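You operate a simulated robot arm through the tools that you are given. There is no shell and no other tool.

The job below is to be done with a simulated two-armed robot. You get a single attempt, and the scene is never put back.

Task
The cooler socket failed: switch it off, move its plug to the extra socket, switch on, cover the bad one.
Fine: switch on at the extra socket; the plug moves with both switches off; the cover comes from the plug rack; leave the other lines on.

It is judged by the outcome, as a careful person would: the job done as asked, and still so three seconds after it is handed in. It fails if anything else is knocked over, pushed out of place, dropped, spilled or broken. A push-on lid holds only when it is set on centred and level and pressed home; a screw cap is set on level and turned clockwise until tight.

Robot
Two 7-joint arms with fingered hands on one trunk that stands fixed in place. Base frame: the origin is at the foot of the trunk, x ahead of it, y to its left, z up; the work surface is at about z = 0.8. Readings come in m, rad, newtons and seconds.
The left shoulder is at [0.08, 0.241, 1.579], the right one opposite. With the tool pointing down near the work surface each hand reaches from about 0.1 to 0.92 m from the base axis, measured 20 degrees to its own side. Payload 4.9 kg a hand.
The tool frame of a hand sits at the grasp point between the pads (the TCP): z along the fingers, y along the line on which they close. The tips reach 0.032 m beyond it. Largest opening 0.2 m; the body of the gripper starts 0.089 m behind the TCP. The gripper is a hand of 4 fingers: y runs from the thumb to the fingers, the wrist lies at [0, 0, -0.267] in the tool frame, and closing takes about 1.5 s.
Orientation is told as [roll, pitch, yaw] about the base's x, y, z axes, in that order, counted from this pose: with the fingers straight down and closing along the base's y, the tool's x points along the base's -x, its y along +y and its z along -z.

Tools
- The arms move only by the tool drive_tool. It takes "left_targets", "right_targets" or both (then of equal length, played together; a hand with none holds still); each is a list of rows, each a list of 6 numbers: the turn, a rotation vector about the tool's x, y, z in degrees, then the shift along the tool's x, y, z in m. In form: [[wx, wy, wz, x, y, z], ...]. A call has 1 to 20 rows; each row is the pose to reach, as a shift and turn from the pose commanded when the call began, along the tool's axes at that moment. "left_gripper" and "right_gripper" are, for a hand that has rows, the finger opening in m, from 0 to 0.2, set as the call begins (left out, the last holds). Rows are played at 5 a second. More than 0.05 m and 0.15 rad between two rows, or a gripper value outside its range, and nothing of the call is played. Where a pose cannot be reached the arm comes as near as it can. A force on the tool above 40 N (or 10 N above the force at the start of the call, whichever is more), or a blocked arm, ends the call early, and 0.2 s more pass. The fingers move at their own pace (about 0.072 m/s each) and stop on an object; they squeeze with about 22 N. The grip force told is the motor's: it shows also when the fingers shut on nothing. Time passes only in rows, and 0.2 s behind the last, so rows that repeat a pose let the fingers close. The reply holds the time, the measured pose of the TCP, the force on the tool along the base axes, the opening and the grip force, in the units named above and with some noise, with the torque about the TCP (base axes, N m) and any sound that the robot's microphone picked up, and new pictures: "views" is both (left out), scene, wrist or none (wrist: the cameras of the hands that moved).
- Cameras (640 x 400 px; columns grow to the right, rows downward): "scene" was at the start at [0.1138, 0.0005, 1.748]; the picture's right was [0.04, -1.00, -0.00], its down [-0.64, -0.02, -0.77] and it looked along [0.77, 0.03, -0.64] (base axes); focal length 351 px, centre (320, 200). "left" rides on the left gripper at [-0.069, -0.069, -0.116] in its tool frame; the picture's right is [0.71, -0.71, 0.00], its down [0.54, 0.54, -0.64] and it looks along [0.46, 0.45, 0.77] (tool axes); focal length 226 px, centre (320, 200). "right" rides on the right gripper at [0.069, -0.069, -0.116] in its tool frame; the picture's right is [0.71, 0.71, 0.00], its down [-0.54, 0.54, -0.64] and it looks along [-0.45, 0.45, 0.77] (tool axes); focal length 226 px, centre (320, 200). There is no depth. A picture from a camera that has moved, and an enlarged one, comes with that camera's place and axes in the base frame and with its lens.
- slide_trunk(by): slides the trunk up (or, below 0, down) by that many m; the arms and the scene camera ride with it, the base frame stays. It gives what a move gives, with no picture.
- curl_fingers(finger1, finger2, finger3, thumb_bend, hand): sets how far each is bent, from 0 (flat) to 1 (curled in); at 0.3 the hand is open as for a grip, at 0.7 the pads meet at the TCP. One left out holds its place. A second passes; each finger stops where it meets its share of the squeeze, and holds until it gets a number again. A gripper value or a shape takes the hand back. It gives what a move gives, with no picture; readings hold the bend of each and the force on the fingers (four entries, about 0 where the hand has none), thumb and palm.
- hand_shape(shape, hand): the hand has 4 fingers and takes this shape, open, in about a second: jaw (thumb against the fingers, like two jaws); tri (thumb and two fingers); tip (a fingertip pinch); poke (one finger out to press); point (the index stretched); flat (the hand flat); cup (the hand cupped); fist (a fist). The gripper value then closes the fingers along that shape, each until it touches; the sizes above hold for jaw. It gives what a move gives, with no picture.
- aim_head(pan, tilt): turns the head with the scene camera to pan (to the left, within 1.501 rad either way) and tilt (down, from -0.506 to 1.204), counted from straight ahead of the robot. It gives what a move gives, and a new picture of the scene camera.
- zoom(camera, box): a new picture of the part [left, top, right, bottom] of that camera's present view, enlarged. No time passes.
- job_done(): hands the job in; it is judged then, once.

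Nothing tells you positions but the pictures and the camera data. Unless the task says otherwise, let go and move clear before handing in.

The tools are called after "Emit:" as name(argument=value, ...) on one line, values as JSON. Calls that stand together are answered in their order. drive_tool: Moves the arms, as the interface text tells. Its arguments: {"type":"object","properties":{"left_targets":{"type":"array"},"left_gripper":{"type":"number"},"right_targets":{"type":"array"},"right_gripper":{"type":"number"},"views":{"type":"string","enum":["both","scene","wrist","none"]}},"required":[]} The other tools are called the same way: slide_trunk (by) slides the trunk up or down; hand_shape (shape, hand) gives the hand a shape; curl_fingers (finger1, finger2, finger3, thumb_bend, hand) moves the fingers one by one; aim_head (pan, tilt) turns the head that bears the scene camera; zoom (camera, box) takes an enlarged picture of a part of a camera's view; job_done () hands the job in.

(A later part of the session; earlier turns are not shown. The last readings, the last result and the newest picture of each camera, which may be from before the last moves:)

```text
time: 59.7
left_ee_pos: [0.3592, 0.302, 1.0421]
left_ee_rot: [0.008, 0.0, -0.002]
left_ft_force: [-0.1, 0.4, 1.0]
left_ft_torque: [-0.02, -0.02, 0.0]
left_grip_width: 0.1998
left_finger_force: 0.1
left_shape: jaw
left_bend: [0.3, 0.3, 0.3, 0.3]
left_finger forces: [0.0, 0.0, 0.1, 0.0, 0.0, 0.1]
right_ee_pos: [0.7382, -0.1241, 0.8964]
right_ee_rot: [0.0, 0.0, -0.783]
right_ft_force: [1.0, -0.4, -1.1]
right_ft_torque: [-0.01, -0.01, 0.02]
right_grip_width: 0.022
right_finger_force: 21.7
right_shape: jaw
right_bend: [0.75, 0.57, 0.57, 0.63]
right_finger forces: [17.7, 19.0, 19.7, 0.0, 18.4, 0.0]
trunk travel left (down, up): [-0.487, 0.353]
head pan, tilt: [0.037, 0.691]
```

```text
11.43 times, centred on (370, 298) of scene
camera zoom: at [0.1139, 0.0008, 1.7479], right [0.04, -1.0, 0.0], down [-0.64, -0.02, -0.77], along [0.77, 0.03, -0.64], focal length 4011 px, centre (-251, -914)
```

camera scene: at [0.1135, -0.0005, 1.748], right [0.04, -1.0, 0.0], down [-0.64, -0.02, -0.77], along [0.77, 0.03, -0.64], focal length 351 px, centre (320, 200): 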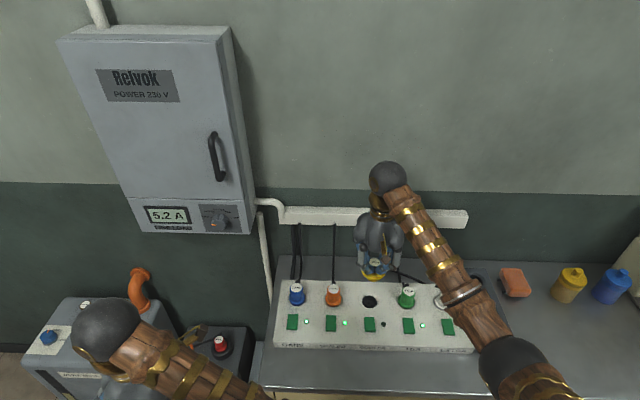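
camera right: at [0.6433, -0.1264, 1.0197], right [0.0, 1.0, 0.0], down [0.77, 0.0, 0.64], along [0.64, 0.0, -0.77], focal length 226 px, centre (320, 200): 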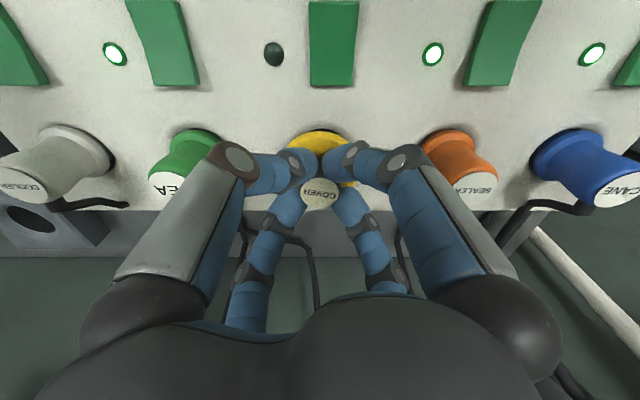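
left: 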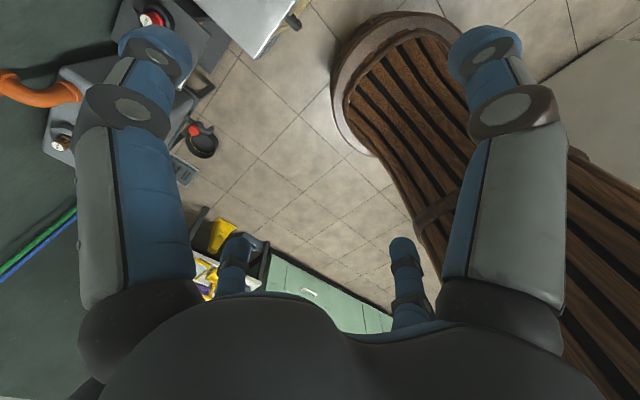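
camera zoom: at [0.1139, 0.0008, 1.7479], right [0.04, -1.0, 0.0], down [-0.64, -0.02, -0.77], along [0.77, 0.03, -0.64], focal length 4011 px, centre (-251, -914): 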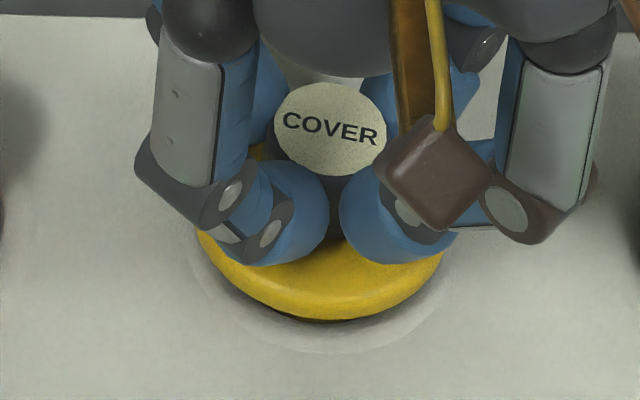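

Aligned within about 1 mm. I'll trim and begin inserting slowly while watching force.

Emit:
drive_tool(right_targets=[[0, 0, 0, -0.0011, 0.0003, 0.0], [0, 0, 0, -0.0011, 0.0003, 0.003], [0, 0, 0, -0.0011, 0.0003, 0.006], [0, 0, 0, -0.0011, 0.0003, 0.009], [0, 0, 0, -0.0011, 0.0003, 0.009]], views="none")

Emit:
zoom(camera="right", box=[280, 110, 360, 160])

Emit:
zoom(camera="scene", box=[345, 280, 395, 315])

```text
time: 60.9
left_ee_pos: [0.3601, 0.3029, 1.0422]
left_ee_rot: [0.006, 0.0, -0.001]
left_ft_force: [0.0, 0.6, -0.3]
left_ft_torque: [0.01, -0.01, 0.0]
left_grip_width: 0.1999
left_finger_force: 0.0
left_shape: jaw
left_bend: [0.3, 0.3, 0.3, 0.3]
left_finger forces: [0.0, 0.0, 0.0, 0.0, 0.0, 0.0]
right_ee_pos: [0.7385, -0.1242, 0.8856]
right_ee_rot: [0.001, 0.0, -0.785]
right_ft_force: [0.0, -0.6, 1.3]
right_ft_torque: [-0.01, 0.0, 0.02]
right_grip_width: 0.022
right_finger_force: 22.3
right_shape: jaw
right_bend: [0.75, 0.57, 0.57, 0.63]
right_finger forces: [17.8, 19.1, 19.8, 0.1, 18.7, 0.0]
trunk travel left (down, up): [-0.487, 0.353]
head pan, tilt: [0.037, 0.691]
```

```text
8.00 times, centred on (320, 135) of right
camera zoom: at [0.6418, -0.1241, 1.003], right [0.0, 1.0, 0.0], down [0.77, 0.0, 0.64], along [0.64, 0.0, -0.77], focal length 1808 px, centre (320, 720)
```

zoom: 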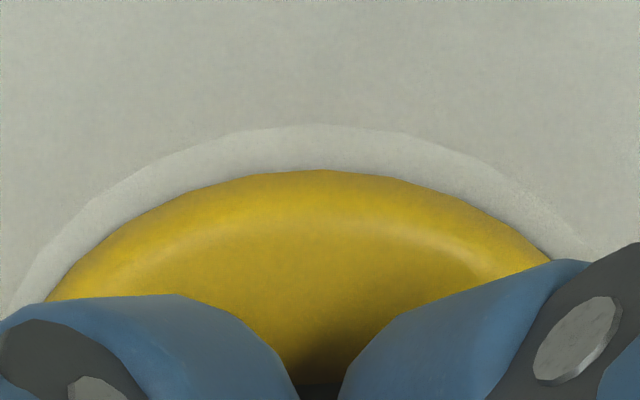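

```text
11.43 times, centred on (370, 298) of scene
camera zoom: at [0.1137, 0.0008, 1.748], right [0.04, -1.0, 0.0], down [-0.64, -0.02, -0.77], along [0.77, 0.03, -0.64], focal length 4011 px, centre (-251, -914)
```

zoom: 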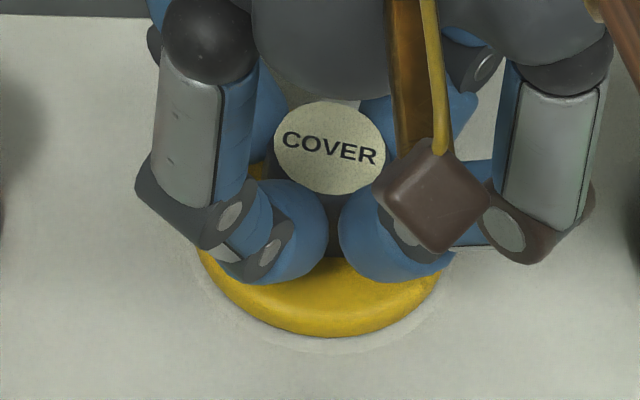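

Concentric in both views, no contact force yet. Continuing down until it seats.

Emit:
drive_tool(right_targets=[[0, 0, 0, 0.0, 0.0, 0.002], [0, 0, 0, 0.0, 0.0, 0.004], [0, 0, 0, 0.0, 0.0, 0.006], [0, 0, 0, 0.0, 0.0, 0.006]], views="none")

Emit:
zoom(camera="right", box=[280, 110, 360, 160])

Emit:
zoom(camera="scene", box=[345, 280, 395, 315])

```text
time: 61.9
left_ee_pos: [0.3578, 0.3026, 1.0432]
left_ee_rot: [0.007, -0.004, -0.003]
left_ft_force: [0.1, -1.1, 0.5]
left_ft_torque: [0.02, -0.02, 0.0]
left_grip_width: 0.1999
left_finger_force: 0.0
left_shape: jaw
left_bend: [0.3, 0.3, 0.3, 0.3]
left_finger forces: [0.0, 0.0, 0.1, 0.1, 0.0, 0.1]
right_ee_pos: [0.739, -0.123, 0.885]
right_ee_rot: [0.003, -0.004, -0.785]
right_ft_force: [-0.8, -4.9, 33.1]
right_ft_torque: [-0.12, -0.13, 0.01]
right_grip_width: 0.023
right_finger_force: 21.8
right_shape: jaw
right_bend: [0.76, 0.57, 0.57, 0.63]
right_finger forces: [22.3, 23.5, 25.8, 0.0, 26.5, 0.0]
trunk travel left (down, up): [-0.487, 0.353]
head pan, tilt: [0.037, 0.691]
```

```text
8.00 times, centred on (320, 135) of right
camera zoom: at [0.6412, -0.1238, 1.0009], right [0.0, 1.0, 0.0], down [0.76, 0.0, 0.65], along [0.65, 0.0, -0.76], focal length 1808 px, centre (320, 720)
```

zoom: 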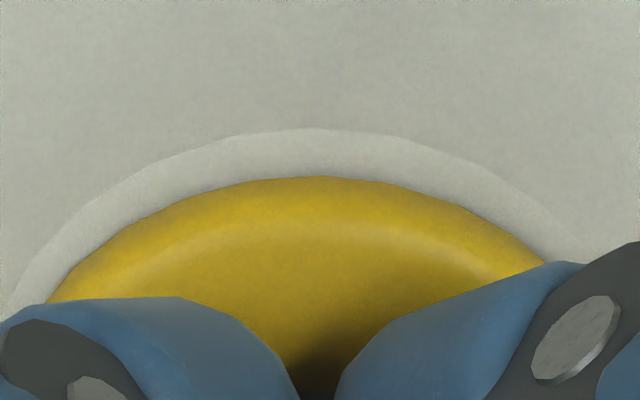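

```text
11.43 times, centred on (370, 298) of scene
camera zoom: at [0.1092, 0.0009, 1.7486], right [0.04, -1.0, 0.0], down [-0.64, -0.02, -0.77], along [0.77, 0.03, -0.64], focal length 4011 px, centre (-251, -914)
```

zoom: 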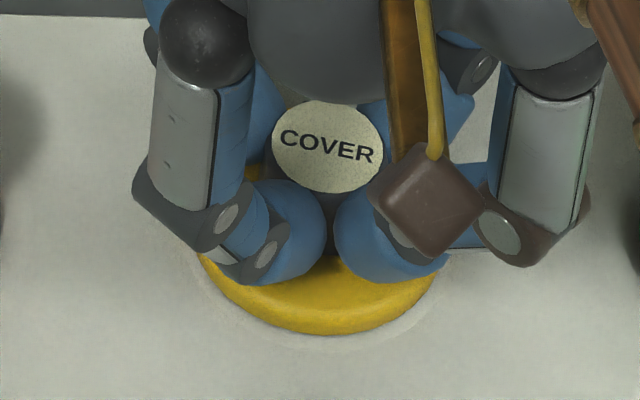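

At 33 N the cover hasn't gone down, and the gap visible around the disc suggests it's still ~10 mm high with the spigot sitting on the rim. The side force (-y) says I should shift slightly to -y. I'll back off a little, shift 1.2 mm and try again.

Emit:
drive_tool(right_targets=[[0, 0, 0, 0.0, 0.0, -0.005], [0, 0, 0, -0.0008, -0.0008, -0.007], [0, 0, 0, -0.0008, -0.0008, -0.007]], views="none")

Emit:
zoom(camera="right", box=[270, 100, 370, 170])

Emit:
zoom(camera="scene", box=[345, 280, 395, 315])

```text
time: 62.7
left_ee_pos: [0.3603, 0.302, 1.0421]
left_ee_rot: [0.006, -0.001, -0.001]
left_ft_force: [-0.4, -0.2, 0.5]
left_ft_torque: [-0.02, 0.0, 0.05]
left_grip_width: 0.2
left_finger_force: 0.1
left_shape: jaw
left_bend: [0.3, 0.3, 0.3, 0.3]
left_finger forces: [0.0, 0.0, 0.0, 0.0, 0.0, 0.1]
right_ee_pos: [0.739, -0.1235, 0.8856]
right_ee_rot: [-0.001, 0.003, -0.783]
right_ft_force: [0.7, 0.3, 2.1]
right_ft_torque: [0.04, -0.03, -0.01]
right_grip_width: 0.0227
right_finger_force: 21.6
right_shape: jaw
right_bend: [0.75, 0.57, 0.57, 0.63]
right_finger forces: [20.3, 22.4, 22.8, 0.0, 21.5, 0.1]
trunk travel left (down, up): [-0.487, 0.353]
head pan, tilt: [0.037, 0.691]
```

```text
5.71 times, centred on (320, 135) of right
camera zoom: at [0.6414, -0.1241, 1.0026], right [0.0, 1.0, 0.0], down [0.77, 0.0, 0.64], along [0.64, 0.0, -0.77], focal length 1292 px, centre (320, 571)
```

zoom: 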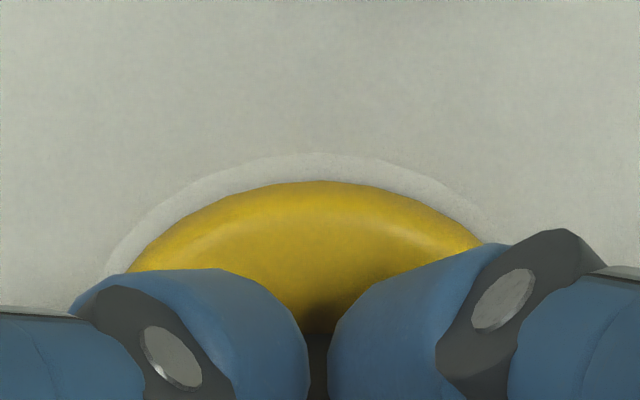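

```text
11.43 times, centred on (370, 298) of scene
camera zoom: at [0.1137, 0.001, 1.7477], right [0.04, -1.0, 0.0], down [-0.64, -0.02, -0.77], along [0.77, 0.03, -0.64], focal length 4011 px, centre (-251, -914)
```

zoom: 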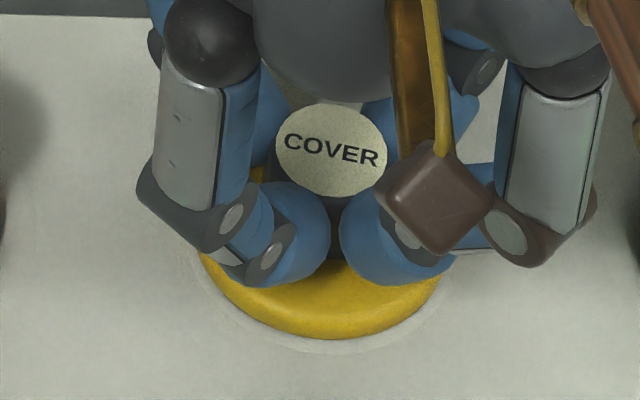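

Contact starts at the same height, so this may simply be the seat. I'll push again at this new alignment to see if it goes any lower.

Emit:
drive_tool(right_targets=[[0, 0, 0, 0.0, 0.0, 0.003], [0, 0, 0, 0.0, 0.0, 0.006], [0, 0, 0, 0.0, 0.0, 0.006]], views="wrist")

Emit:
zoom(camera="right", box=[270, 100, 370, 170])

Emit:
zoom(camera="scene", box=[345, 280, 395, 315])

```text
time: 63.5
left_ee_pos: [0.3585, 0.3021, 1.0434]
left_ee_rot: [0.006, -0.001, -0.002]
left_ft_force: [0.3, -0.1, -0.3]
left_ft_torque: [-0.01, 0.05, 0.01]
left_grip_width: 0.2
left_finger_force: 0.0
left_shape: jaw
left_bend: [0.3, 0.3, 0.3, 0.3]
left_finger forces: [0.1, 0.0, 0.0, 0.0, 0.0, 0.0]
right_ee_pos: [0.7387, -0.1251, 0.8841]
right_ee_rot: [0.004, -0.004, -0.784]
right_ft_force: [1.3, 2.0, 26.5]
right_ft_torque: [0.07, -0.19, 0.04]
right_grip_width: 0.0228
right_finger_force: 21.5
right_shape: jaw
right_bend: [0.75, 0.57, 0.57, 0.63]
right_finger forces: [21.9, 25.1, 24.1, 0.0, 22.8, 0.0]
trunk travel left (down, up): [-0.487, 0.353]
head pan, tilt: [0.037, 0.691]
camera right: at [0.6402, -0.1244, 1.0011], right [0.0, 1.0, 0.0], down [0.76, 0.0, 0.65], along [0.65, 0.0, -0.76], focal length 226 px, centre (320, 200)
```

right: 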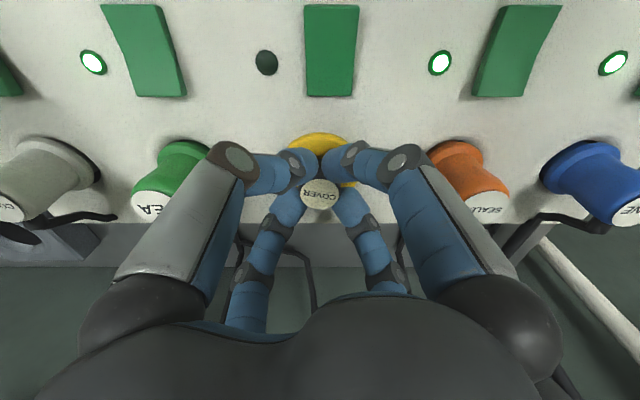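

```text
5.71 times, centred on (320, 135) of right
camera zoom: at [0.6402, -0.1244, 1.0011], right [0.0, 1.0, 0.0], down [0.76, 0.0, 0.65], along [0.65, 0.0, -0.76], focal length 1292 px, centre (320, 571)
```

zoom: 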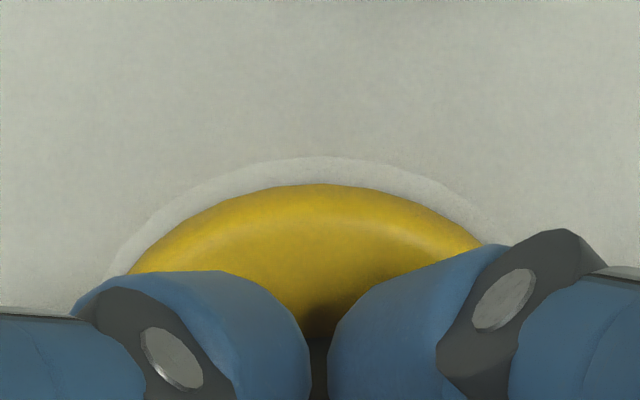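

```text
11.43 times, centred on (370, 298) of scene
camera zoom: at [0.1104, 0.0017, 1.7485], right [0.04, -1.0, 0.0], down [-0.64, -0.02, -0.77], along [0.77, 0.03, -0.64], focal length 4011 px, centre (-251, -914)
```

zoom: 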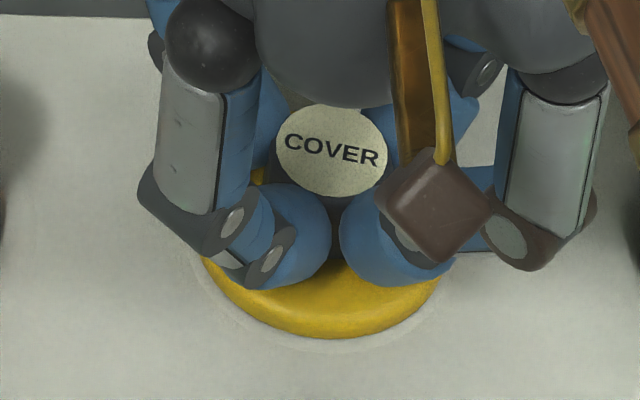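

It's a hard stop in the same place and concentric with the rim ring. I'll ease the push, release, and inspect it unobstructed.

Emit:
drive_tool(right_targets=[[0, 0, 0, 0.0, 0.0, -0.004], [0, 0, 0, 0.0, 0.0, -0.004]], views="none")

Emit:
drive_tool(right_targets=[[0, 0, 0, 0, 0, 0], [0, 0, 0, 0, 0, 0], [0, 0, 0, 0, 0, 0], [0, 0, 0, 0, 0, 0], [0, 0, 0, 0, 0, 0]], right_gripper=0.09, views="wrist")

Emit:
zoom(camera="right", box=[250, 100, 390, 230])

Emit:
zoom(camera="scene", box=[345, 275, 395, 315])

```text
time: 64.1
left_ee_pos: [0.358, 0.303, 1.0421]
left_ee_rot: [0.004, -0.003, -0.002]
left_ft_force: [-0.2, 0.5, 0.4]
left_ft_torque: [-0.04, -0.03, -0.01]
left_grip_width: 0.2002
left_finger_force: 0.0
left_shape: jaw
left_bend: [0.3, 0.3, 0.3, 0.3]
left_finger forces: [0.0, 0.1, 0.0, 0.0, 0.0, 0.0]
right_ee_pos: [0.7377, -0.1258, 0.8853]
right_ee_rot: [-0.002, 0.0, -0.784]
right_ft_force: [1.5, 2.5, 8.8]
right_ft_torque: [0.06, -0.14, 0.04]
right_grip_width: 0.0227
right_finger_force: 21.8
right_shape: jaw
right_bend: [0.75, 0.57, 0.57, 0.63]
right_finger forces: [20.9, 23.5, 23.1, 0.0, 20.8, 0.0]
trunk travel left (down, up): [-0.487, 0.353]
head pan, tilt: [0.037, 0.691]
```

```text
time: 65.3
left_ee_pos: [0.3592, 0.3018, 1.0419]
left_ee_rot: [0.007, 0.0, 0.0]
left_ft_force: [0.3, -0.5, 0.6]
left_ft_torque: [-0.01, -0.01, -0.01]
left_grip_width: 0.2
left_finger_force: 0.0
left_shape: jaw
left_bend: [0.3, 0.3, 0.3, 0.3]
left_finger forces: [0.0, 0.0, 0.0, 0.0, 0.0, 0.0]
right_ee_pos: [0.7386, -0.1262, 0.8863]
right_ee_rot: [0.001, 0.0, -0.783]
right_ft_force: [0.0, -0.3, 0.7]
right_ft_torque: [0.01, -0.04, 0.01]
right_grip_width: 0.0897
right_finger_force: 0.1
right_shape: jaw
right_bend: [0.4, 0.4, 0.4, 0.38]
right_finger forces: [0.0, 0.0, 0.1, 0.0, 0.0, 0.0]
trunk travel left (down, up): [-0.487, 0.353]
head pan, tilt: [0.037, 0.691]
camera right: at [0.6411, -0.1253, 1.0025], right [0.0, 1.0, 0.0], down [0.77, 0.0, 0.64], along [0.64, 0.0, -0.77], focal length 226 px, centre (320, 200)
```

right: 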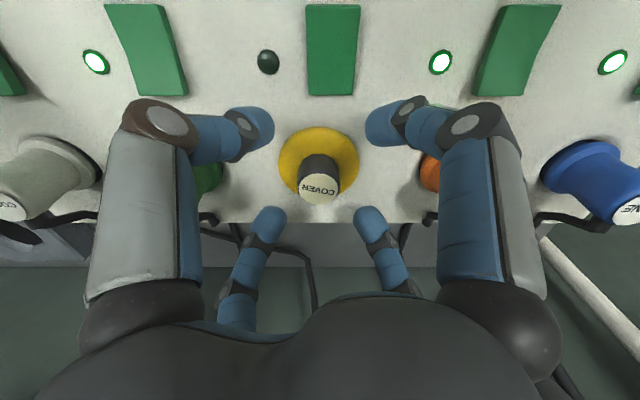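

```text
3.08 times, centred on (320, 165) of right
camera zoom: at [0.6411, -0.1253, 1.0025], right [0.0, 1.0, 0.0], down [0.77, 0.0, 0.64], along [0.64, 0.0, -0.77], focal length 696 px, centre (320, 308)
```

zoom: 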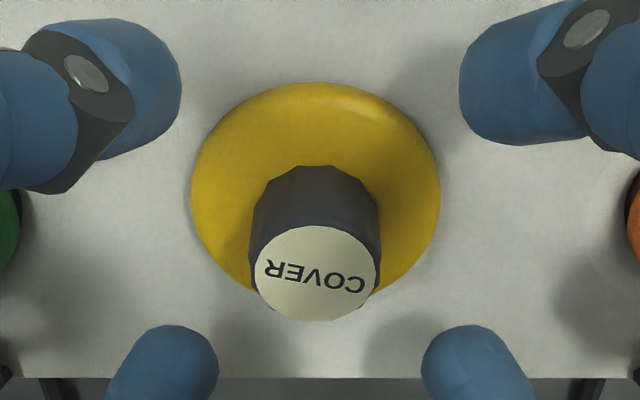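

```text
10.00 times, centred on (370, 295) of scene
camera zoom: at [0.1136, 0.0009, 1.748], right [0.04, -1.0, 0.0], down [-0.64, -0.02, -0.77], along [0.77, 0.03, -0.64], focal length 3510 px, centre (-180, -750)
```

zoom: 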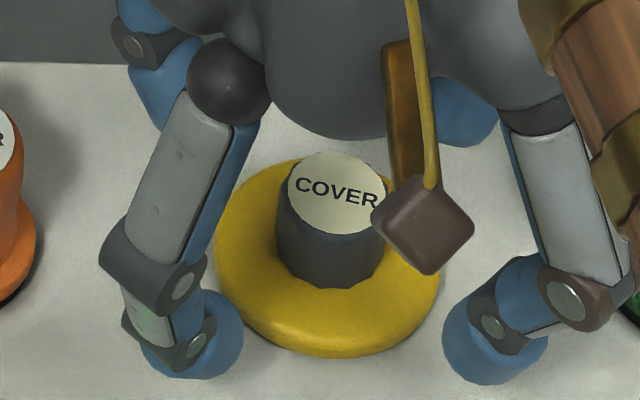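

When released, the cover dropped the rest of the way: the disc now hides the whole rim ring and sits flat. I'll raise the hand, check, and then press it home with closed fingertips.

Emit:
drive_tool(right_targets=[[0, 0, 0, 0, 0, -0.02], [0, 0, 0, 0, 0, -0.05], [0, 0, 0, 0, 0, -0.08], [0, 0, 0, 0, 0, -0.1], [0, 0, 0, 0, 0, -0.1]], views="wrist")

Emit:
zoom(camera="right", box=[240, 70, 400, 180])

Emit:
zoom(camera="scene", box=[310, 265, 430, 345])

```text
time: 66.5
left_ee_pos: [0.361, 0.3022, 1.0423]
left_ee_rot: [0.006, -0.001, -0.001]
left_ft_force: [-0.1, 0.6, 0.1]
left_ft_torque: [-0.02, -0.03, -0.01]
left_grip_width: 0.2
left_finger_force: 0.0
left_shape: jaw
left_bend: [0.3, 0.3, 0.3, 0.3]
left_finger forces: [0.0, 0.1, 0.1, 0.0, 0.0, 0.0]
right_ee_pos: [0.7393, -0.1255, 0.9851]
right_ee_rot: [0.0, 0.001, -0.783]
right_ft_force: [0.9, 1.0, 0.3]
right_ft_torque: [-0.01, 0.0, 0.02]
right_grip_width: 0.0896
right_finger_force: 0.1
right_shape: jaw
right_bend: [0.4, 0.4, 0.4, 0.38]
right_finger forces: [0.1, 0.0, 0.0, 0.0, 0.0, 0.0]
trunk travel left (down, up): [-0.487, 0.353]
head pan, tilt: [0.037, 0.691]
camera right: at [0.6414, -0.1254, 1.1019], right [0.0, 1.0, 0.0], down [0.77, 0.0, 0.64], along [0.64, 0.0, -0.77], focal length 226 px, centre (320, 200)
```

right: 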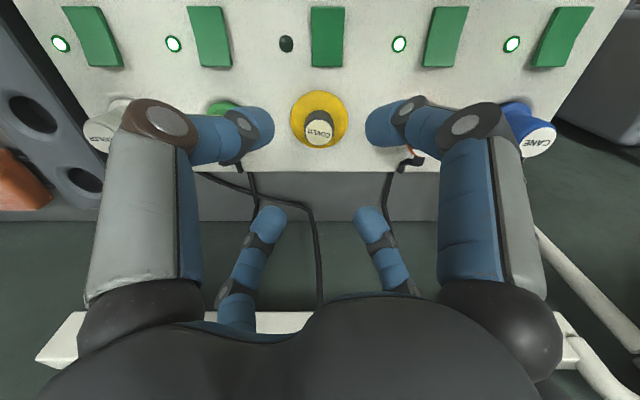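

```text
3.64 times, centred on (320, 125) of right
camera zoom: at [0.6414, -0.1254, 1.1019], right [0.0, 1.0, 0.0], down [0.77, 0.0, 0.64], along [0.64, 0.0, -0.77], focal length 822 px, centre (320, 473)
```

zoom: 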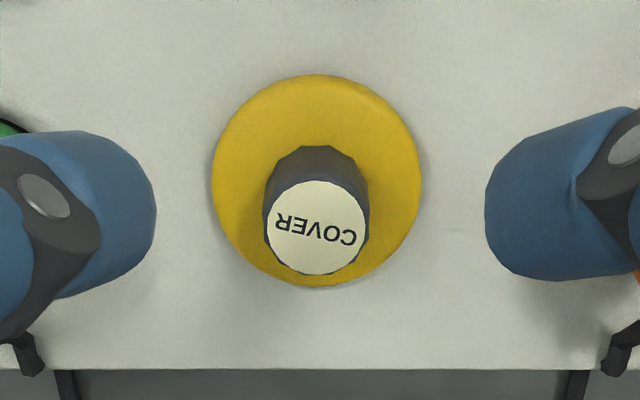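

```text
5.00 times, centred on (370, 305) of scene
camera zoom: at [0.1139, 0.0008, 1.7479], right [0.04, -1.0, 0.0], down [-0.64, -0.02, -0.77], along [0.77, 0.03, -0.64], focal length 1755 px, centre (70, -325)
```

zoom: 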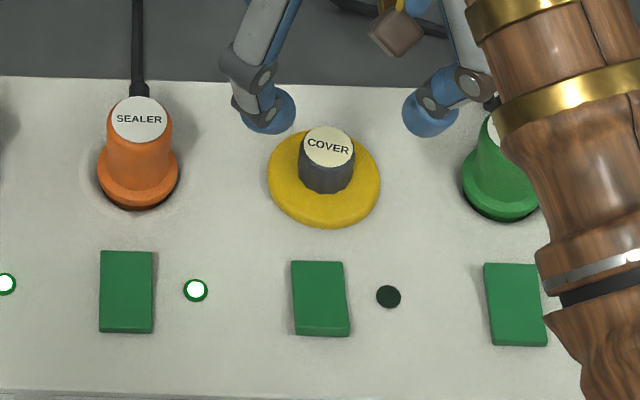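

The cover lies flat and covers the socket. I'll zoom in closely to check that it is centred and level on the socket.

Emit:
zoom(camera="right", box=[280, 80, 360, 155])

Emit:
zoom(camera="scene", box=[350, 280, 390, 315])

```text
5.33 times, centred on (320, 118) of right
camera zoom: at [0.6414, -0.1254, 1.1019], right [0.0, 1.0, 0.0], down [0.77, 0.0, 0.64], along [0.64, 0.0, -0.77], focal length 1206 px, centre (320, 640)
```

zoom: 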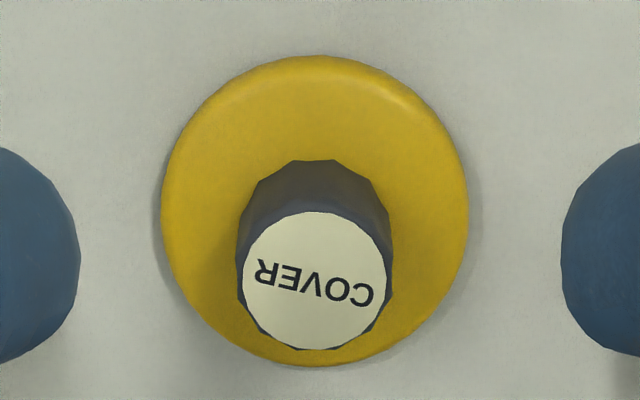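

```text
11.43 times, centred on (370, 298) of scene
camera zoom: at [0.1139, 0.0008, 1.7479], right [0.04, -1.0, 0.0], down [-0.64, -0.02, -0.77], along [0.77, 0.03, -0.64], focal length 4011 px, centre (-251, -914)
```

zoom: 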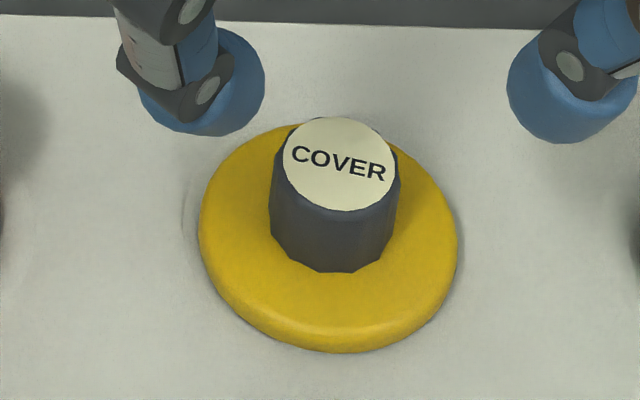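

The cover is flush, centred to within about 2 mm. Now I'll close the fingertips and press straight down on the knob to push it firmly home.

Emit:
curl_fingers(hand="right", finger1=0.7, finger2=0.7, finger3=0.7, thumb_bend=0.7)

Emit:
drive_tool(right_targets=[[0, 0, 0, -0.0002, -0.0009, 0.02], [0, 0, 0, -0.0002, -0.0009, 0.04], [0, 0, 0, -0.0002, -0.0009, 0.06], [0, 0, 0, -0.0002, -0.0009, 0.07], [0, 0, 0, -0.0002, -0.0009, 0.07]], views="wrist")

Emit:
zoom(camera="scene", box=[330, 250, 410, 320])

Emit:
zoom(camera="right", box=[260, 90, 380, 200])

```text
time: 67.5
left_ee_pos: [0.3592, 0.3019, 1.0416]
left_ee_rot: [0.008, 0.002, -0.002]
left_ft_force: [0.3, 0.7, 0.2]
left_ft_torque: [-0.03, 0.01, -0.01]
left_grip_width: 0.2
left_finger_force: 0.1
left_shape: jaw
left_bend: [0.3, 0.3, 0.3, 0.3]
left_finger forces: [0.0, 0.0, 0.0, 0.1, 0.1, 0.1]
right_ee_pos: [0.7381, -0.1264, 0.984]
right_ee_rot: [0.001, 0.0, -0.783]
right_ft_force: [0.1, 0.4, -0.2]
right_ft_torque: [0.01, -0.01, 0.02]
right_grip_width: 0.0024
right_finger_force: 0.0
right_shape: fingers
right_bend: [0.69, 0.69, 0.69, 0.69]
right_finger forces: [0.0, 0.0, 0.0, 0.0, 0.0, 0.0]
trunk travel left (down, up): [-0.487, 0.353]
head pan, tilt: [0.037, 0.691]
```

```text
time: 68.7
left_ee_pos: [0.3607, 0.3023, 1.0425]
left_ee_rot: [0.008, 0.0, -0.002]
left_ft_force: [-0.1, 0.3, 0.1]
left_ft_torque: [-0.03, 0.05, 0.0]
left_grip_width: 0.2002
left_finger_force: 0.1
left_shape: jaw
left_bend: [0.3, 0.3, 0.3, 0.3]
left_finger forces: [0.1, 0.1, 0.1, 0.1, 0.0, 0.1]
right_ee_pos: [0.7389, -0.1264, 0.915]
right_ee_rot: [0.0, 0.002, -0.784]
right_ft_force: [-0.1, 0.1, 0.0]
right_ft_torque: [0.01, 0.0, -0.01]
right_grip_width: 0.0021
right_finger_force: 0.0
right_shape: fingers
right_bend: [0.69, 0.69, 0.69, 0.69]
right_finger forces: [0.1, 0.1, 0.0, 0.0, 0.0, 0.1]
trunk travel left (down, up): [-0.487, 0.353]
head pan, tilt: [0.037, 0.691]
camera right: at [0.6413, -0.1263, 1.0315], right [0.0, 1.0, 0.0], down [0.77, 0.0, 0.64], along [0.64, 0.0, -0.77], focal length 226 px, centre (320, 200)
```

right: 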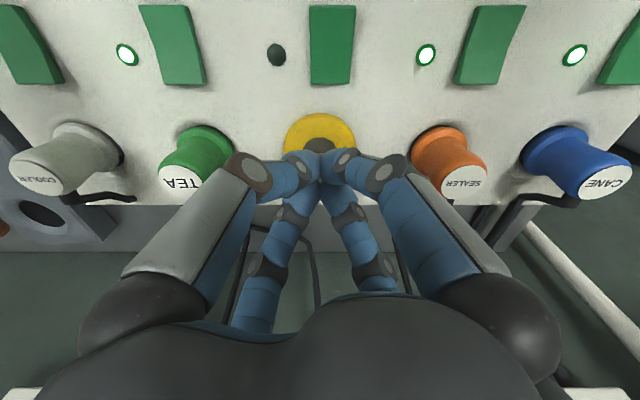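

```text
5.71 times, centred on (370, 285) of scene
camera zoom: at [0.1138, 0.0008, 1.748], right [0.04, -1.0, 0.0], down [-0.64, -0.02, -0.77], along [0.77, 0.03, -0.64], focal length 2005 px, centre (34, -286)
```

zoom: 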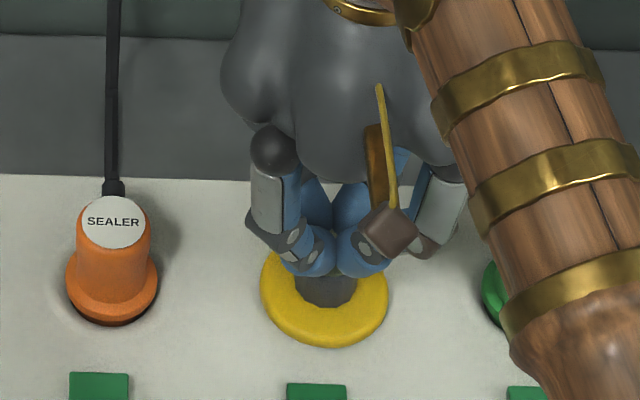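

```text
3.64 times, centred on (320, 145) of right
camera zoom: at [0.6413, -0.1263, 1.0315], right [0.0, 1.0, 0.0], down [0.77, 0.0, 0.64], along [0.64, 0.0, -0.77], focal length 822 px, centre (320, 400)
```

zoom: 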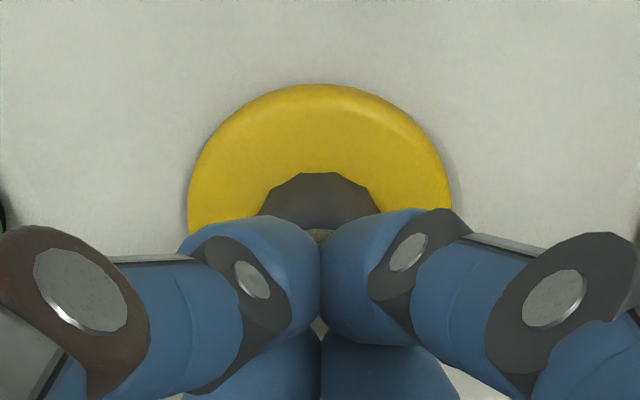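

Before pressing, I'll use the neighbouring plugs as a precise reference for how well the cover is centred.

Emit:
zoom(camera="right", box=[140, 90, 500, 210])

Emit:
zoom(camera="right", box=[150, 110, 250, 200])

Emit:
zoom(camera="right", box=[390, 110, 490, 200])

```text
1.78 times, centred on (320, 150) of right
camera zoom: at [0.6413, -0.1263, 1.0315], right [0.0, 1.0, 0.0], down [0.77, 0.0, 0.64], along [0.64, 0.0, -0.77], focal length 402 px, centre (320, 289)
```

zoom: 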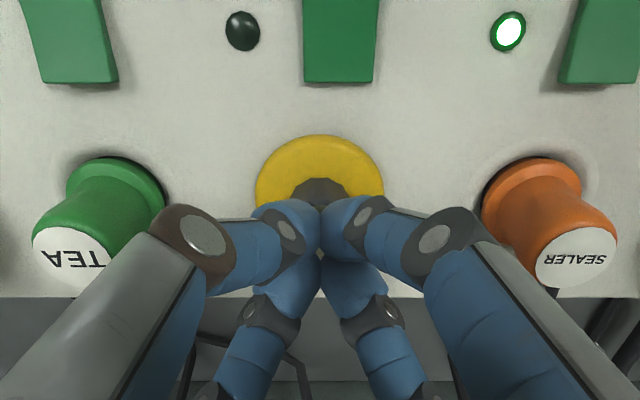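

```text
4.44 times, centred on (200, 155) of right
camera zoom: at [0.6413, -0.1263, 1.0315], right [0.0, 1.0, 0.0], down [0.77, 0.0, 0.64], along [0.64, 0.0, -0.77], focal length 1005 px, centre (853, 400)
```

zoom: 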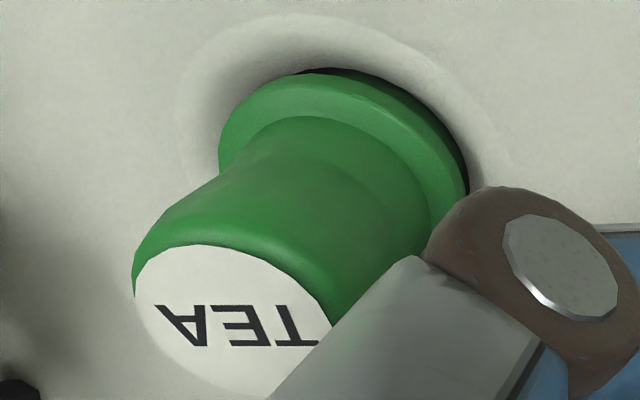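

```text
4.44 times, centred on (440, 155) of right
camera zoom: at [0.6413, -0.1263, 1.0315], right [0.0, 1.0, 0.0], down [0.77, 0.0, 0.64], along [0.64, 0.0, -0.77], focal length 1005 px, centre (-213, 400)
```

zoom: 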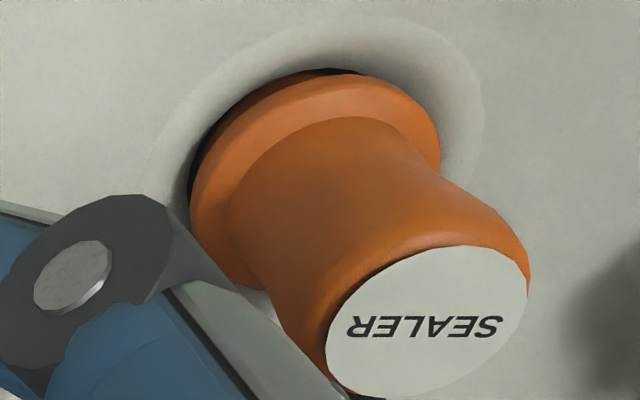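

The cover seems seated with 2–3 mm of play toward -y. I'll press down on the knob now and watch the height and force.

Emit:
drive_tool(right_targets=[[0, 0, 0, 0, 0, 0.004], [0, 0, 0, 0, 0, 0.008], [0, 0, 0, 0, 0, 0.01]], views="none")

```text
time: 69.5
left_ee_pos: [0.3594, 0.3014, 1.0426]
left_ee_rot: [0.006, 0.0, -0.002]
left_ft_force: [-1.1, 0.2, 0.6]
left_ft_torque: [0.0, 0.02, 0.03]
left_grip_width: 0.2
left_finger_force: 0.2
left_shape: jaw
left_bend: [0.3, 0.3, 0.3, 0.3]
left_finger forces: [0.1, 0.0, 0.1, 0.0, 0.0, 0.0]
right_ee_pos: [0.7397, -0.1274, 0.9051]
right_ee_rot: [0.001, 0.001, -0.784]
right_ft_force: [0.9, 0.5, -0.6]
right_ft_torque: [-0.05, 0.02, 0.04]
right_grip_width: 0.0023
right_finger_force: 0.1
right_shape: fingers
right_bend: [0.69, 0.69, 0.69, 0.69]
right_finger forces: [0.0, 0.1, 0.1, 0.0, 0.0, 0.1]
trunk travel left (down, up): [-0.487, 0.353]
head pan, tilt: [0.037, 0.691]
```

No contact yet; continue down in small steps.

Emit:
drive_tool(right_targets=[[0, 0, 0, 0.0005, 0.0005, 0.002], [0, 0, 0, 0.0005, 0.0005, 0.004], [0, 0, 0, 0.0005, 0.0005, 0.006], [0, 0, 0, 0.0005, 0.0005, 0.006]], views="none")

Emit:
zoom(camera="scene", box=[345, 275, 395, 315])

```text
time: 70.5
left_ee_pos: [0.3577, 0.3025, 1.0416]
left_ee_rot: [0.005, -0.004, -0.002]
left_ft_force: [0.7, -0.3, -0.2]
left_ft_torque: [0.02, -0.02, 0.0]
left_grip_width: 0.1998
left_finger_force: 0.0
left_shape: jaw
left_bend: [0.3, 0.3, 0.3, 0.3]
left_finger forces: [0.0, 0.0, 0.1, 0.0, 0.0, 0.0]
right_ee_pos: [0.738, -0.1245, 0.904]
right_ee_rot: [0.004, -0.004, -0.784]
right_ft_force: [2.6, -1.3, 31.1]
right_ft_torque: [-0.01, -0.18, 0.0]
right_grip_width: 0.0015
right_finger_force: 22.9
right_shape: fingers
right_bend: [0.69, 0.69, 0.69, 0.69]
right_finger forces: [14.4, 14.4, 17.1, 0.0, 0.0, 0.1]
trunk travel left (down, up): [-0.487, 0.353]
head pan, tilt: [0.037, 0.691]
```

```text
10.00 times, centred on (370, 295) of scene
camera zoom: at [0.1101, 0.0013, 1.7485], right [0.04, -1.0, 0.0], down [-0.64, -0.02, -0.77], along [0.77, 0.03, -0.64], focal length 3510 px, centre (-180, -750)
```

zoom: 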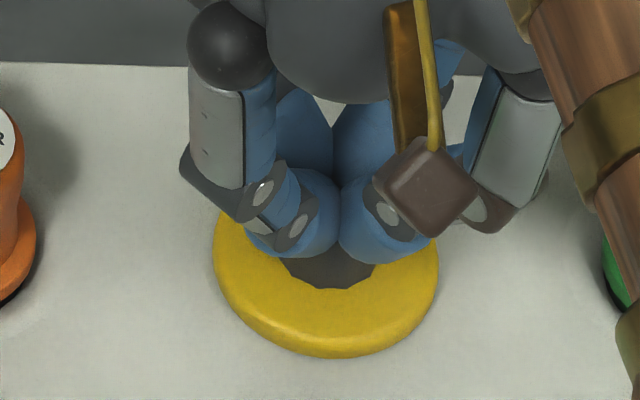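

A 31 N push meets a hard stop, with the knob top about 38 mm above the strip — the same as in the rack, so it is fully down. I'll lift off and check centring again.

Emit:
drive_tool(right_targets=[[0, 0, 0, 0, 0, -0.01], [0, 0, 0, 0, 0, -0.04], [0, 0, 0, 0, 0, -0.08], [0, 0, 0, 0.02, -0.02, -0.11], [0, 0, 0, 0.045, -0.045, -0.13], [0, 0, 0, 0.045, -0.045, -0.13]], views="both")

Emit:
zoom(camera="right", box=[200, 60, 440, 200])

Emit:
zoom(camera="scene", box=[350, 280, 390, 315])

```text
time: 71.9
left_ee_pos: [0.3607, 0.302, 1.0418]
left_ee_rot: [0.007, 0.0, -0.001]
left_ft_force: [0.2, -0.5, -0.3]
left_ft_torque: [-0.02, 0.03, -0.02]
left_grip_width: 0.1999
left_finger_force: 0.1
left_shape: jaw
left_bend: [0.3, 0.3, 0.3, 0.3]
left_finger forces: [0.0, 0.0, 0.0, 0.0, 0.1, 0.0]
right_ee_pos: [0.6764, -0.1229, 1.0304]
right_ee_rot: [-0.003, 0.003, -0.786]
right_ft_force: [-0.1, 0.4, -0.5]
right_ft_torque: [0.01, 0.03, -0.02]
right_grip_width: 0.0023
right_finger_force: 0.1
right_shape: fingers
right_bend: [0.69, 0.69, 0.69, 0.69]
right_finger forces: [0.0, 0.0, 0.0, 0.0, 0.0, 0.0]
trunk travel left (down, up): [-0.487, 0.353]
head pan, tilt: [0.037, 0.691]
camera scene: at [0.1142, 0.0007, 1.7479], right [0.04, -1.0, 0.0], down [-0.64, -0.02, -0.77], along [0.77, 0.03, -0.64], focal length 351 px, centre (320, 200)
camera right: at [0.5787, -0.1223, 1.1479], right [0.0, 1.0, 0.0], down [0.77, 0.0, 0.64], along [0.64, 0.0, -0.77], focal length 226 px, centre (320, 200)
```

scene: 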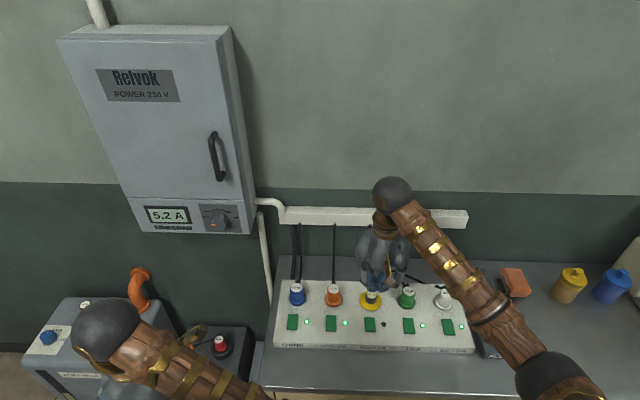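
right: 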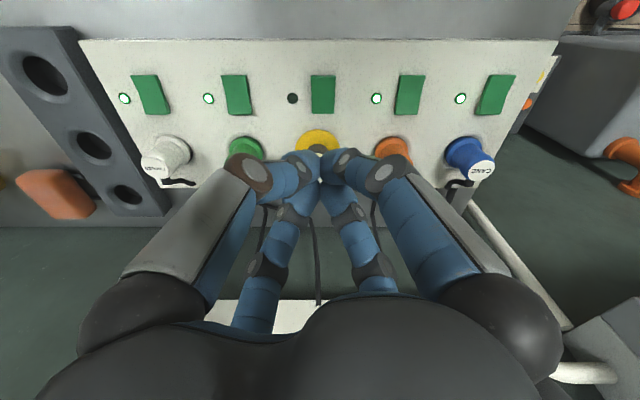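

```text
2.67 times, centred on (320, 130) of right
camera zoom: at [0.5787, -0.1223, 1.1479], right [0.0, 1.0, 0.0], down [0.77, 0.0, 0.64], along [0.64, 0.0, -0.77], focal length 603 px, centre (320, 387)
```

zoom: 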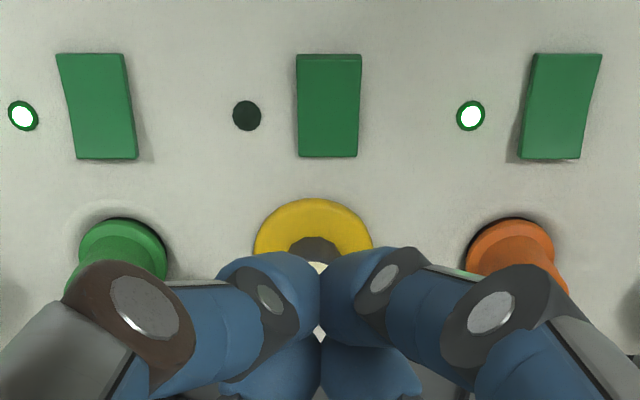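

```text
11.43 times, centred on (370, 298) of scene
camera zoom: at [0.1142, 0.0007, 1.7479], right [0.04, -1.0, 0.0], down [-0.64, -0.02, -0.77], along [0.77, 0.03, -0.64], focal length 4011 px, centre (-251, -914)
```

zoom: 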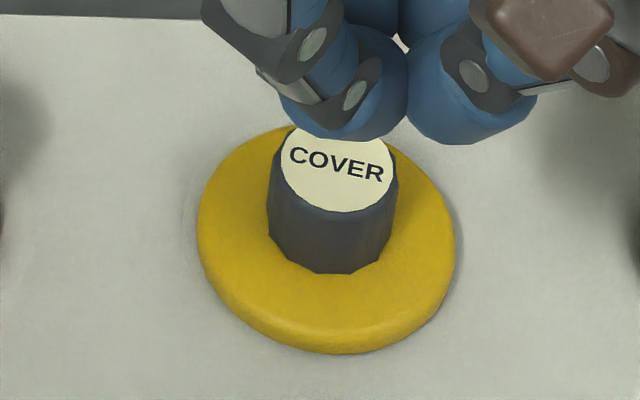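

The cover is level. I'll move the arm aside for a clear view and compare the cover's position carefully with the neighbouring sockets.

Emit:
drive_tool(right_targets=[[0, 0, 0, 0.0, -0.04, -0.02], [0, 0, 0, -0.02, -0.08, -0.04], [0, 0, 0, -0.05, -0.12, -0.05], [0, 0, 0, -0.08, -0.155, -0.06], [0, 0, 0, -0.115, -0.19, -0.06], [0, 0, 0, -0.15, -0.225, -0.06], [0, 0, 0, -0.185, -0.26, -0.06]], views="both")

Emit:
zoom(camera="scene", box=[310, 275, 430, 335])

Emit:
zoom(camera="scene", box=[350, 270, 470, 345])

Emit:
zoom(camera="scene", box=[270, 270, 480, 360])

```text
refused: row 3 steps farther than a row can; nothing moved
```

```text
5.33 times, centred on (370, 305) of scene
camera zoom: at [0.1142, 0.0007, 1.7479], right [0.04, -1.0, 0.0], down [-0.64, -0.02, -0.77], along [0.77, 0.03, -0.64], focal length 1872 px, centre (53, -360)
```

zoom: 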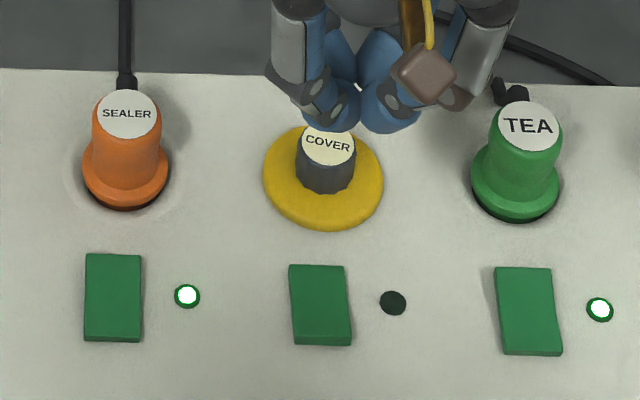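

```text
5.33 times, centred on (410, 308) of scene
camera zoom: at [0.1142, 0.0007, 1.7479], right [0.04, -1.0, 0.0], down [-0.64, -0.02, -0.77], along [0.77, 0.03, -0.64], focal length 1872 px, centre (-160, -373)
```

zoom: 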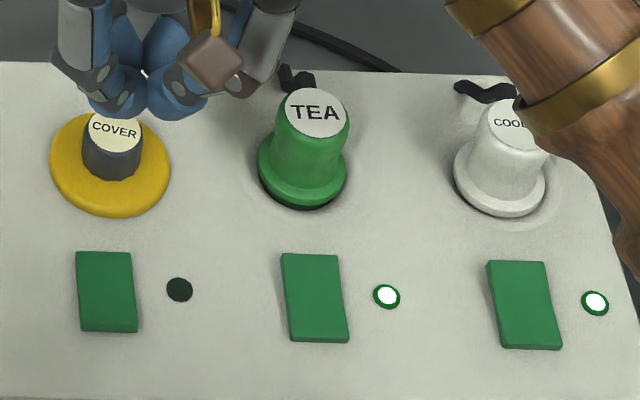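

```text
3.05 times, centred on (375, 315) of scene
camera zoom: at [0.1142, 0.0007, 1.7479], right [0.04, -1.0, 0.0], down [-0.64, -0.02, -0.77], along [0.77, 0.03, -0.64], focal length 1070 px, centre (152, -150)
```

zoom: 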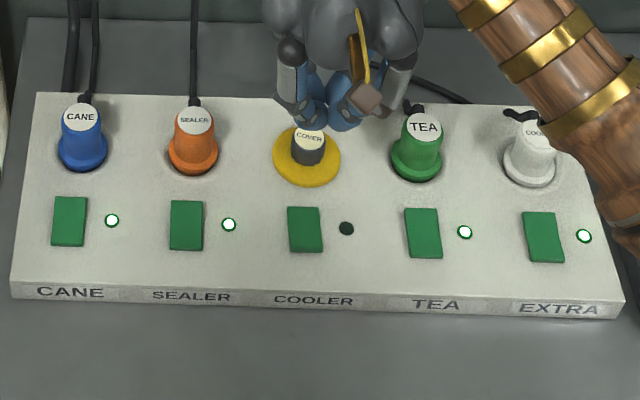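

The cover sits about 2 mm off-centre in y by several measurements. To be safe I'll re-grip the knob with the hand placed on the true socket centre, so the fingers recentre it, and press again.

Emit:
drive_tool(right_targets=[[0, 0, 0, -0.0226, 0.0217, -0.005], [0, 0, 0, -0.0451, 0.0434, -0.005], [0, 0, 0, -0.0451, 0.0434, 0.0]], views="none")

Emit:
hand_shape(shape="jaw", hand="right")

Emit:
drive_tool(right_targets=[[0, 0, 0, 0, 0, 0], [0, 0, 0, 0, 0, 0], [0, 0, 0, 0, 0, 0], [0, 0, 0, 0, 0, 0.02], [0, 0, 0, 0, 0, 0.05], [0, 0, 0, 0, 0, 0.08], [0, 0, 0, 0, 0, 0.1], [0, 0, 0, 0, 0, 0.1]], right_gripper=0.085, views="wrist")

Emit:
zoom(camera="right", box=[250, 80, 390, 200])

```text
time: 72.7
left_ee_pos: [0.3593, 0.3013, 1.0432]
left_ee_rot: [0.007, -0.001, -0.003]
left_ft_force: [-0.1, -0.1, 0.7]
left_ft_torque: [-0.01, 0.02, -0.03]
left_grip_width: 0.2001
left_finger_force: 0.0
left_shape: jaw
left_bend: [0.3, 0.3, 0.3, 0.3]
left_finger forces: [0.0, 0.0, 0.1, 0.0, 0.1, 0.0]
right_ee_pos: [0.7358, -0.1258, 1.0326]
right_ee_rot: [0.0, 0.0, -0.784]
right_ft_force: [0.1, -0.1, 0.1]
right_ft_torque: [0.03, 0.02, 0.0]
right_grip_width: 0.0021
right_finger_force: 0.0
right_shape: fingers
right_bend: [0.69, 0.69, 0.69, 0.69]
right_finger forces: [0.0, 0.0, 0.0, 0.0, 0.0, 0.0]
trunk travel left (down, up): [-0.487, 0.353]
head pan, tilt: [0.037, 0.691]
```

```text
time: 73.6
left_ee_pos: [0.3604, 0.3025, 1.0416]
left_ee_rot: [0.007, 0.001, -0.002]
left_ft_force: [0.2, 0.4, -0.7]
left_ft_torque: [-0.04, -0.02, -0.01]
left_grip_width: 0.2
left_finger_force: 0.1
left_shape: jaw
left_bend: [0.3, 0.3, 0.3, 0.3]
left_finger forces: [0.0, 0.0, 0.1, 0.0, 0.0, 0.0]
right_ee_pos: [0.7364, -0.1258, 1.0319]
right_ee_rot: [0.0, 0.0, -0.783]
right_ft_force: [-0.4, 0.2, 0.1]
right_ft_torque: [0.04, -0.01, -0.01]
right_grip_width: 0.1999
right_finger_force: 0.1
right_shape: jaw
right_bend: [0.3, 0.3, 0.3, 0.3]
right_finger forces: [0.0, 0.1, 0.1, 0.0, 0.1, 0.0]
trunk travel left (down, up): [-0.487, 0.353]
head pan, tilt: [0.037, 0.691]
```

```text
time: 75.4
left_ee_pos: [0.361, 0.3014, 1.0416]
left_ee_rot: [0.007, 0.0, -0.003]
left_ft_force: [0.2, 0.4, -0.3]
left_ft_torque: [-0.02, 0.01, -0.03]
left_grip_width: 0.2002
left_finger_force: 0.1
left_shape: jaw
left_bend: [0.3, 0.3, 0.3, 0.3]
left_finger forces: [0.1, 0.0, 0.1, 0.1, 0.0, 0.1]
right_ee_pos: [0.7393, -0.1279, 0.9281]
right_ee_rot: [-0.001, 0.001, -0.784]
right_ft_force: [0.5, -0.1, -0.2]
right_ft_torque: [0.01, -0.03, -0.02]
right_grip_width: 0.0854
right_finger_force: 0.1
right_shape: jaw
right_bend: [0.41, 0.41, 0.41, 0.4]
right_finger forces: [0.0, 0.0, 0.0, 0.1, 0.0, 0.0]
trunk travel left (down, up): [-0.487, 0.353]
head pan, tilt: [0.037, 0.691]
camera right: at [0.6417, -0.1281, 1.0458], right [0.0, 1.0, 0.0], down [0.77, 0.0, 0.64], along [0.64, 0.0, -0.77], focal length 226 px, centre (320, 200)
```

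right: 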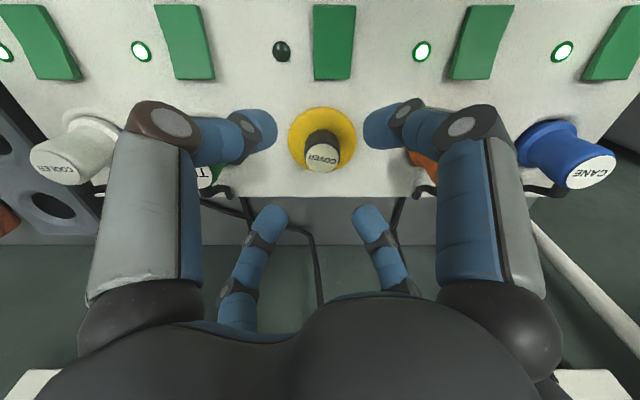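

```text
3.33 times, centred on (320, 140) of right
camera zoom: at [0.6417, -0.1281, 1.0458], right [0.0, 1.0, 0.0], down [0.77, 0.0, 0.64], along [0.64, 0.0, -0.77], focal length 754 px, centre (320, 400)
```

zoom: 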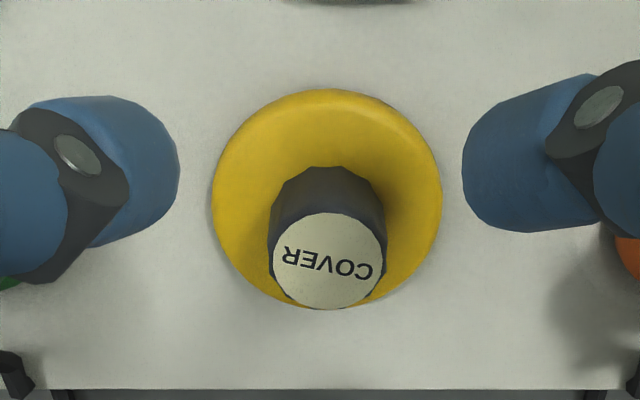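

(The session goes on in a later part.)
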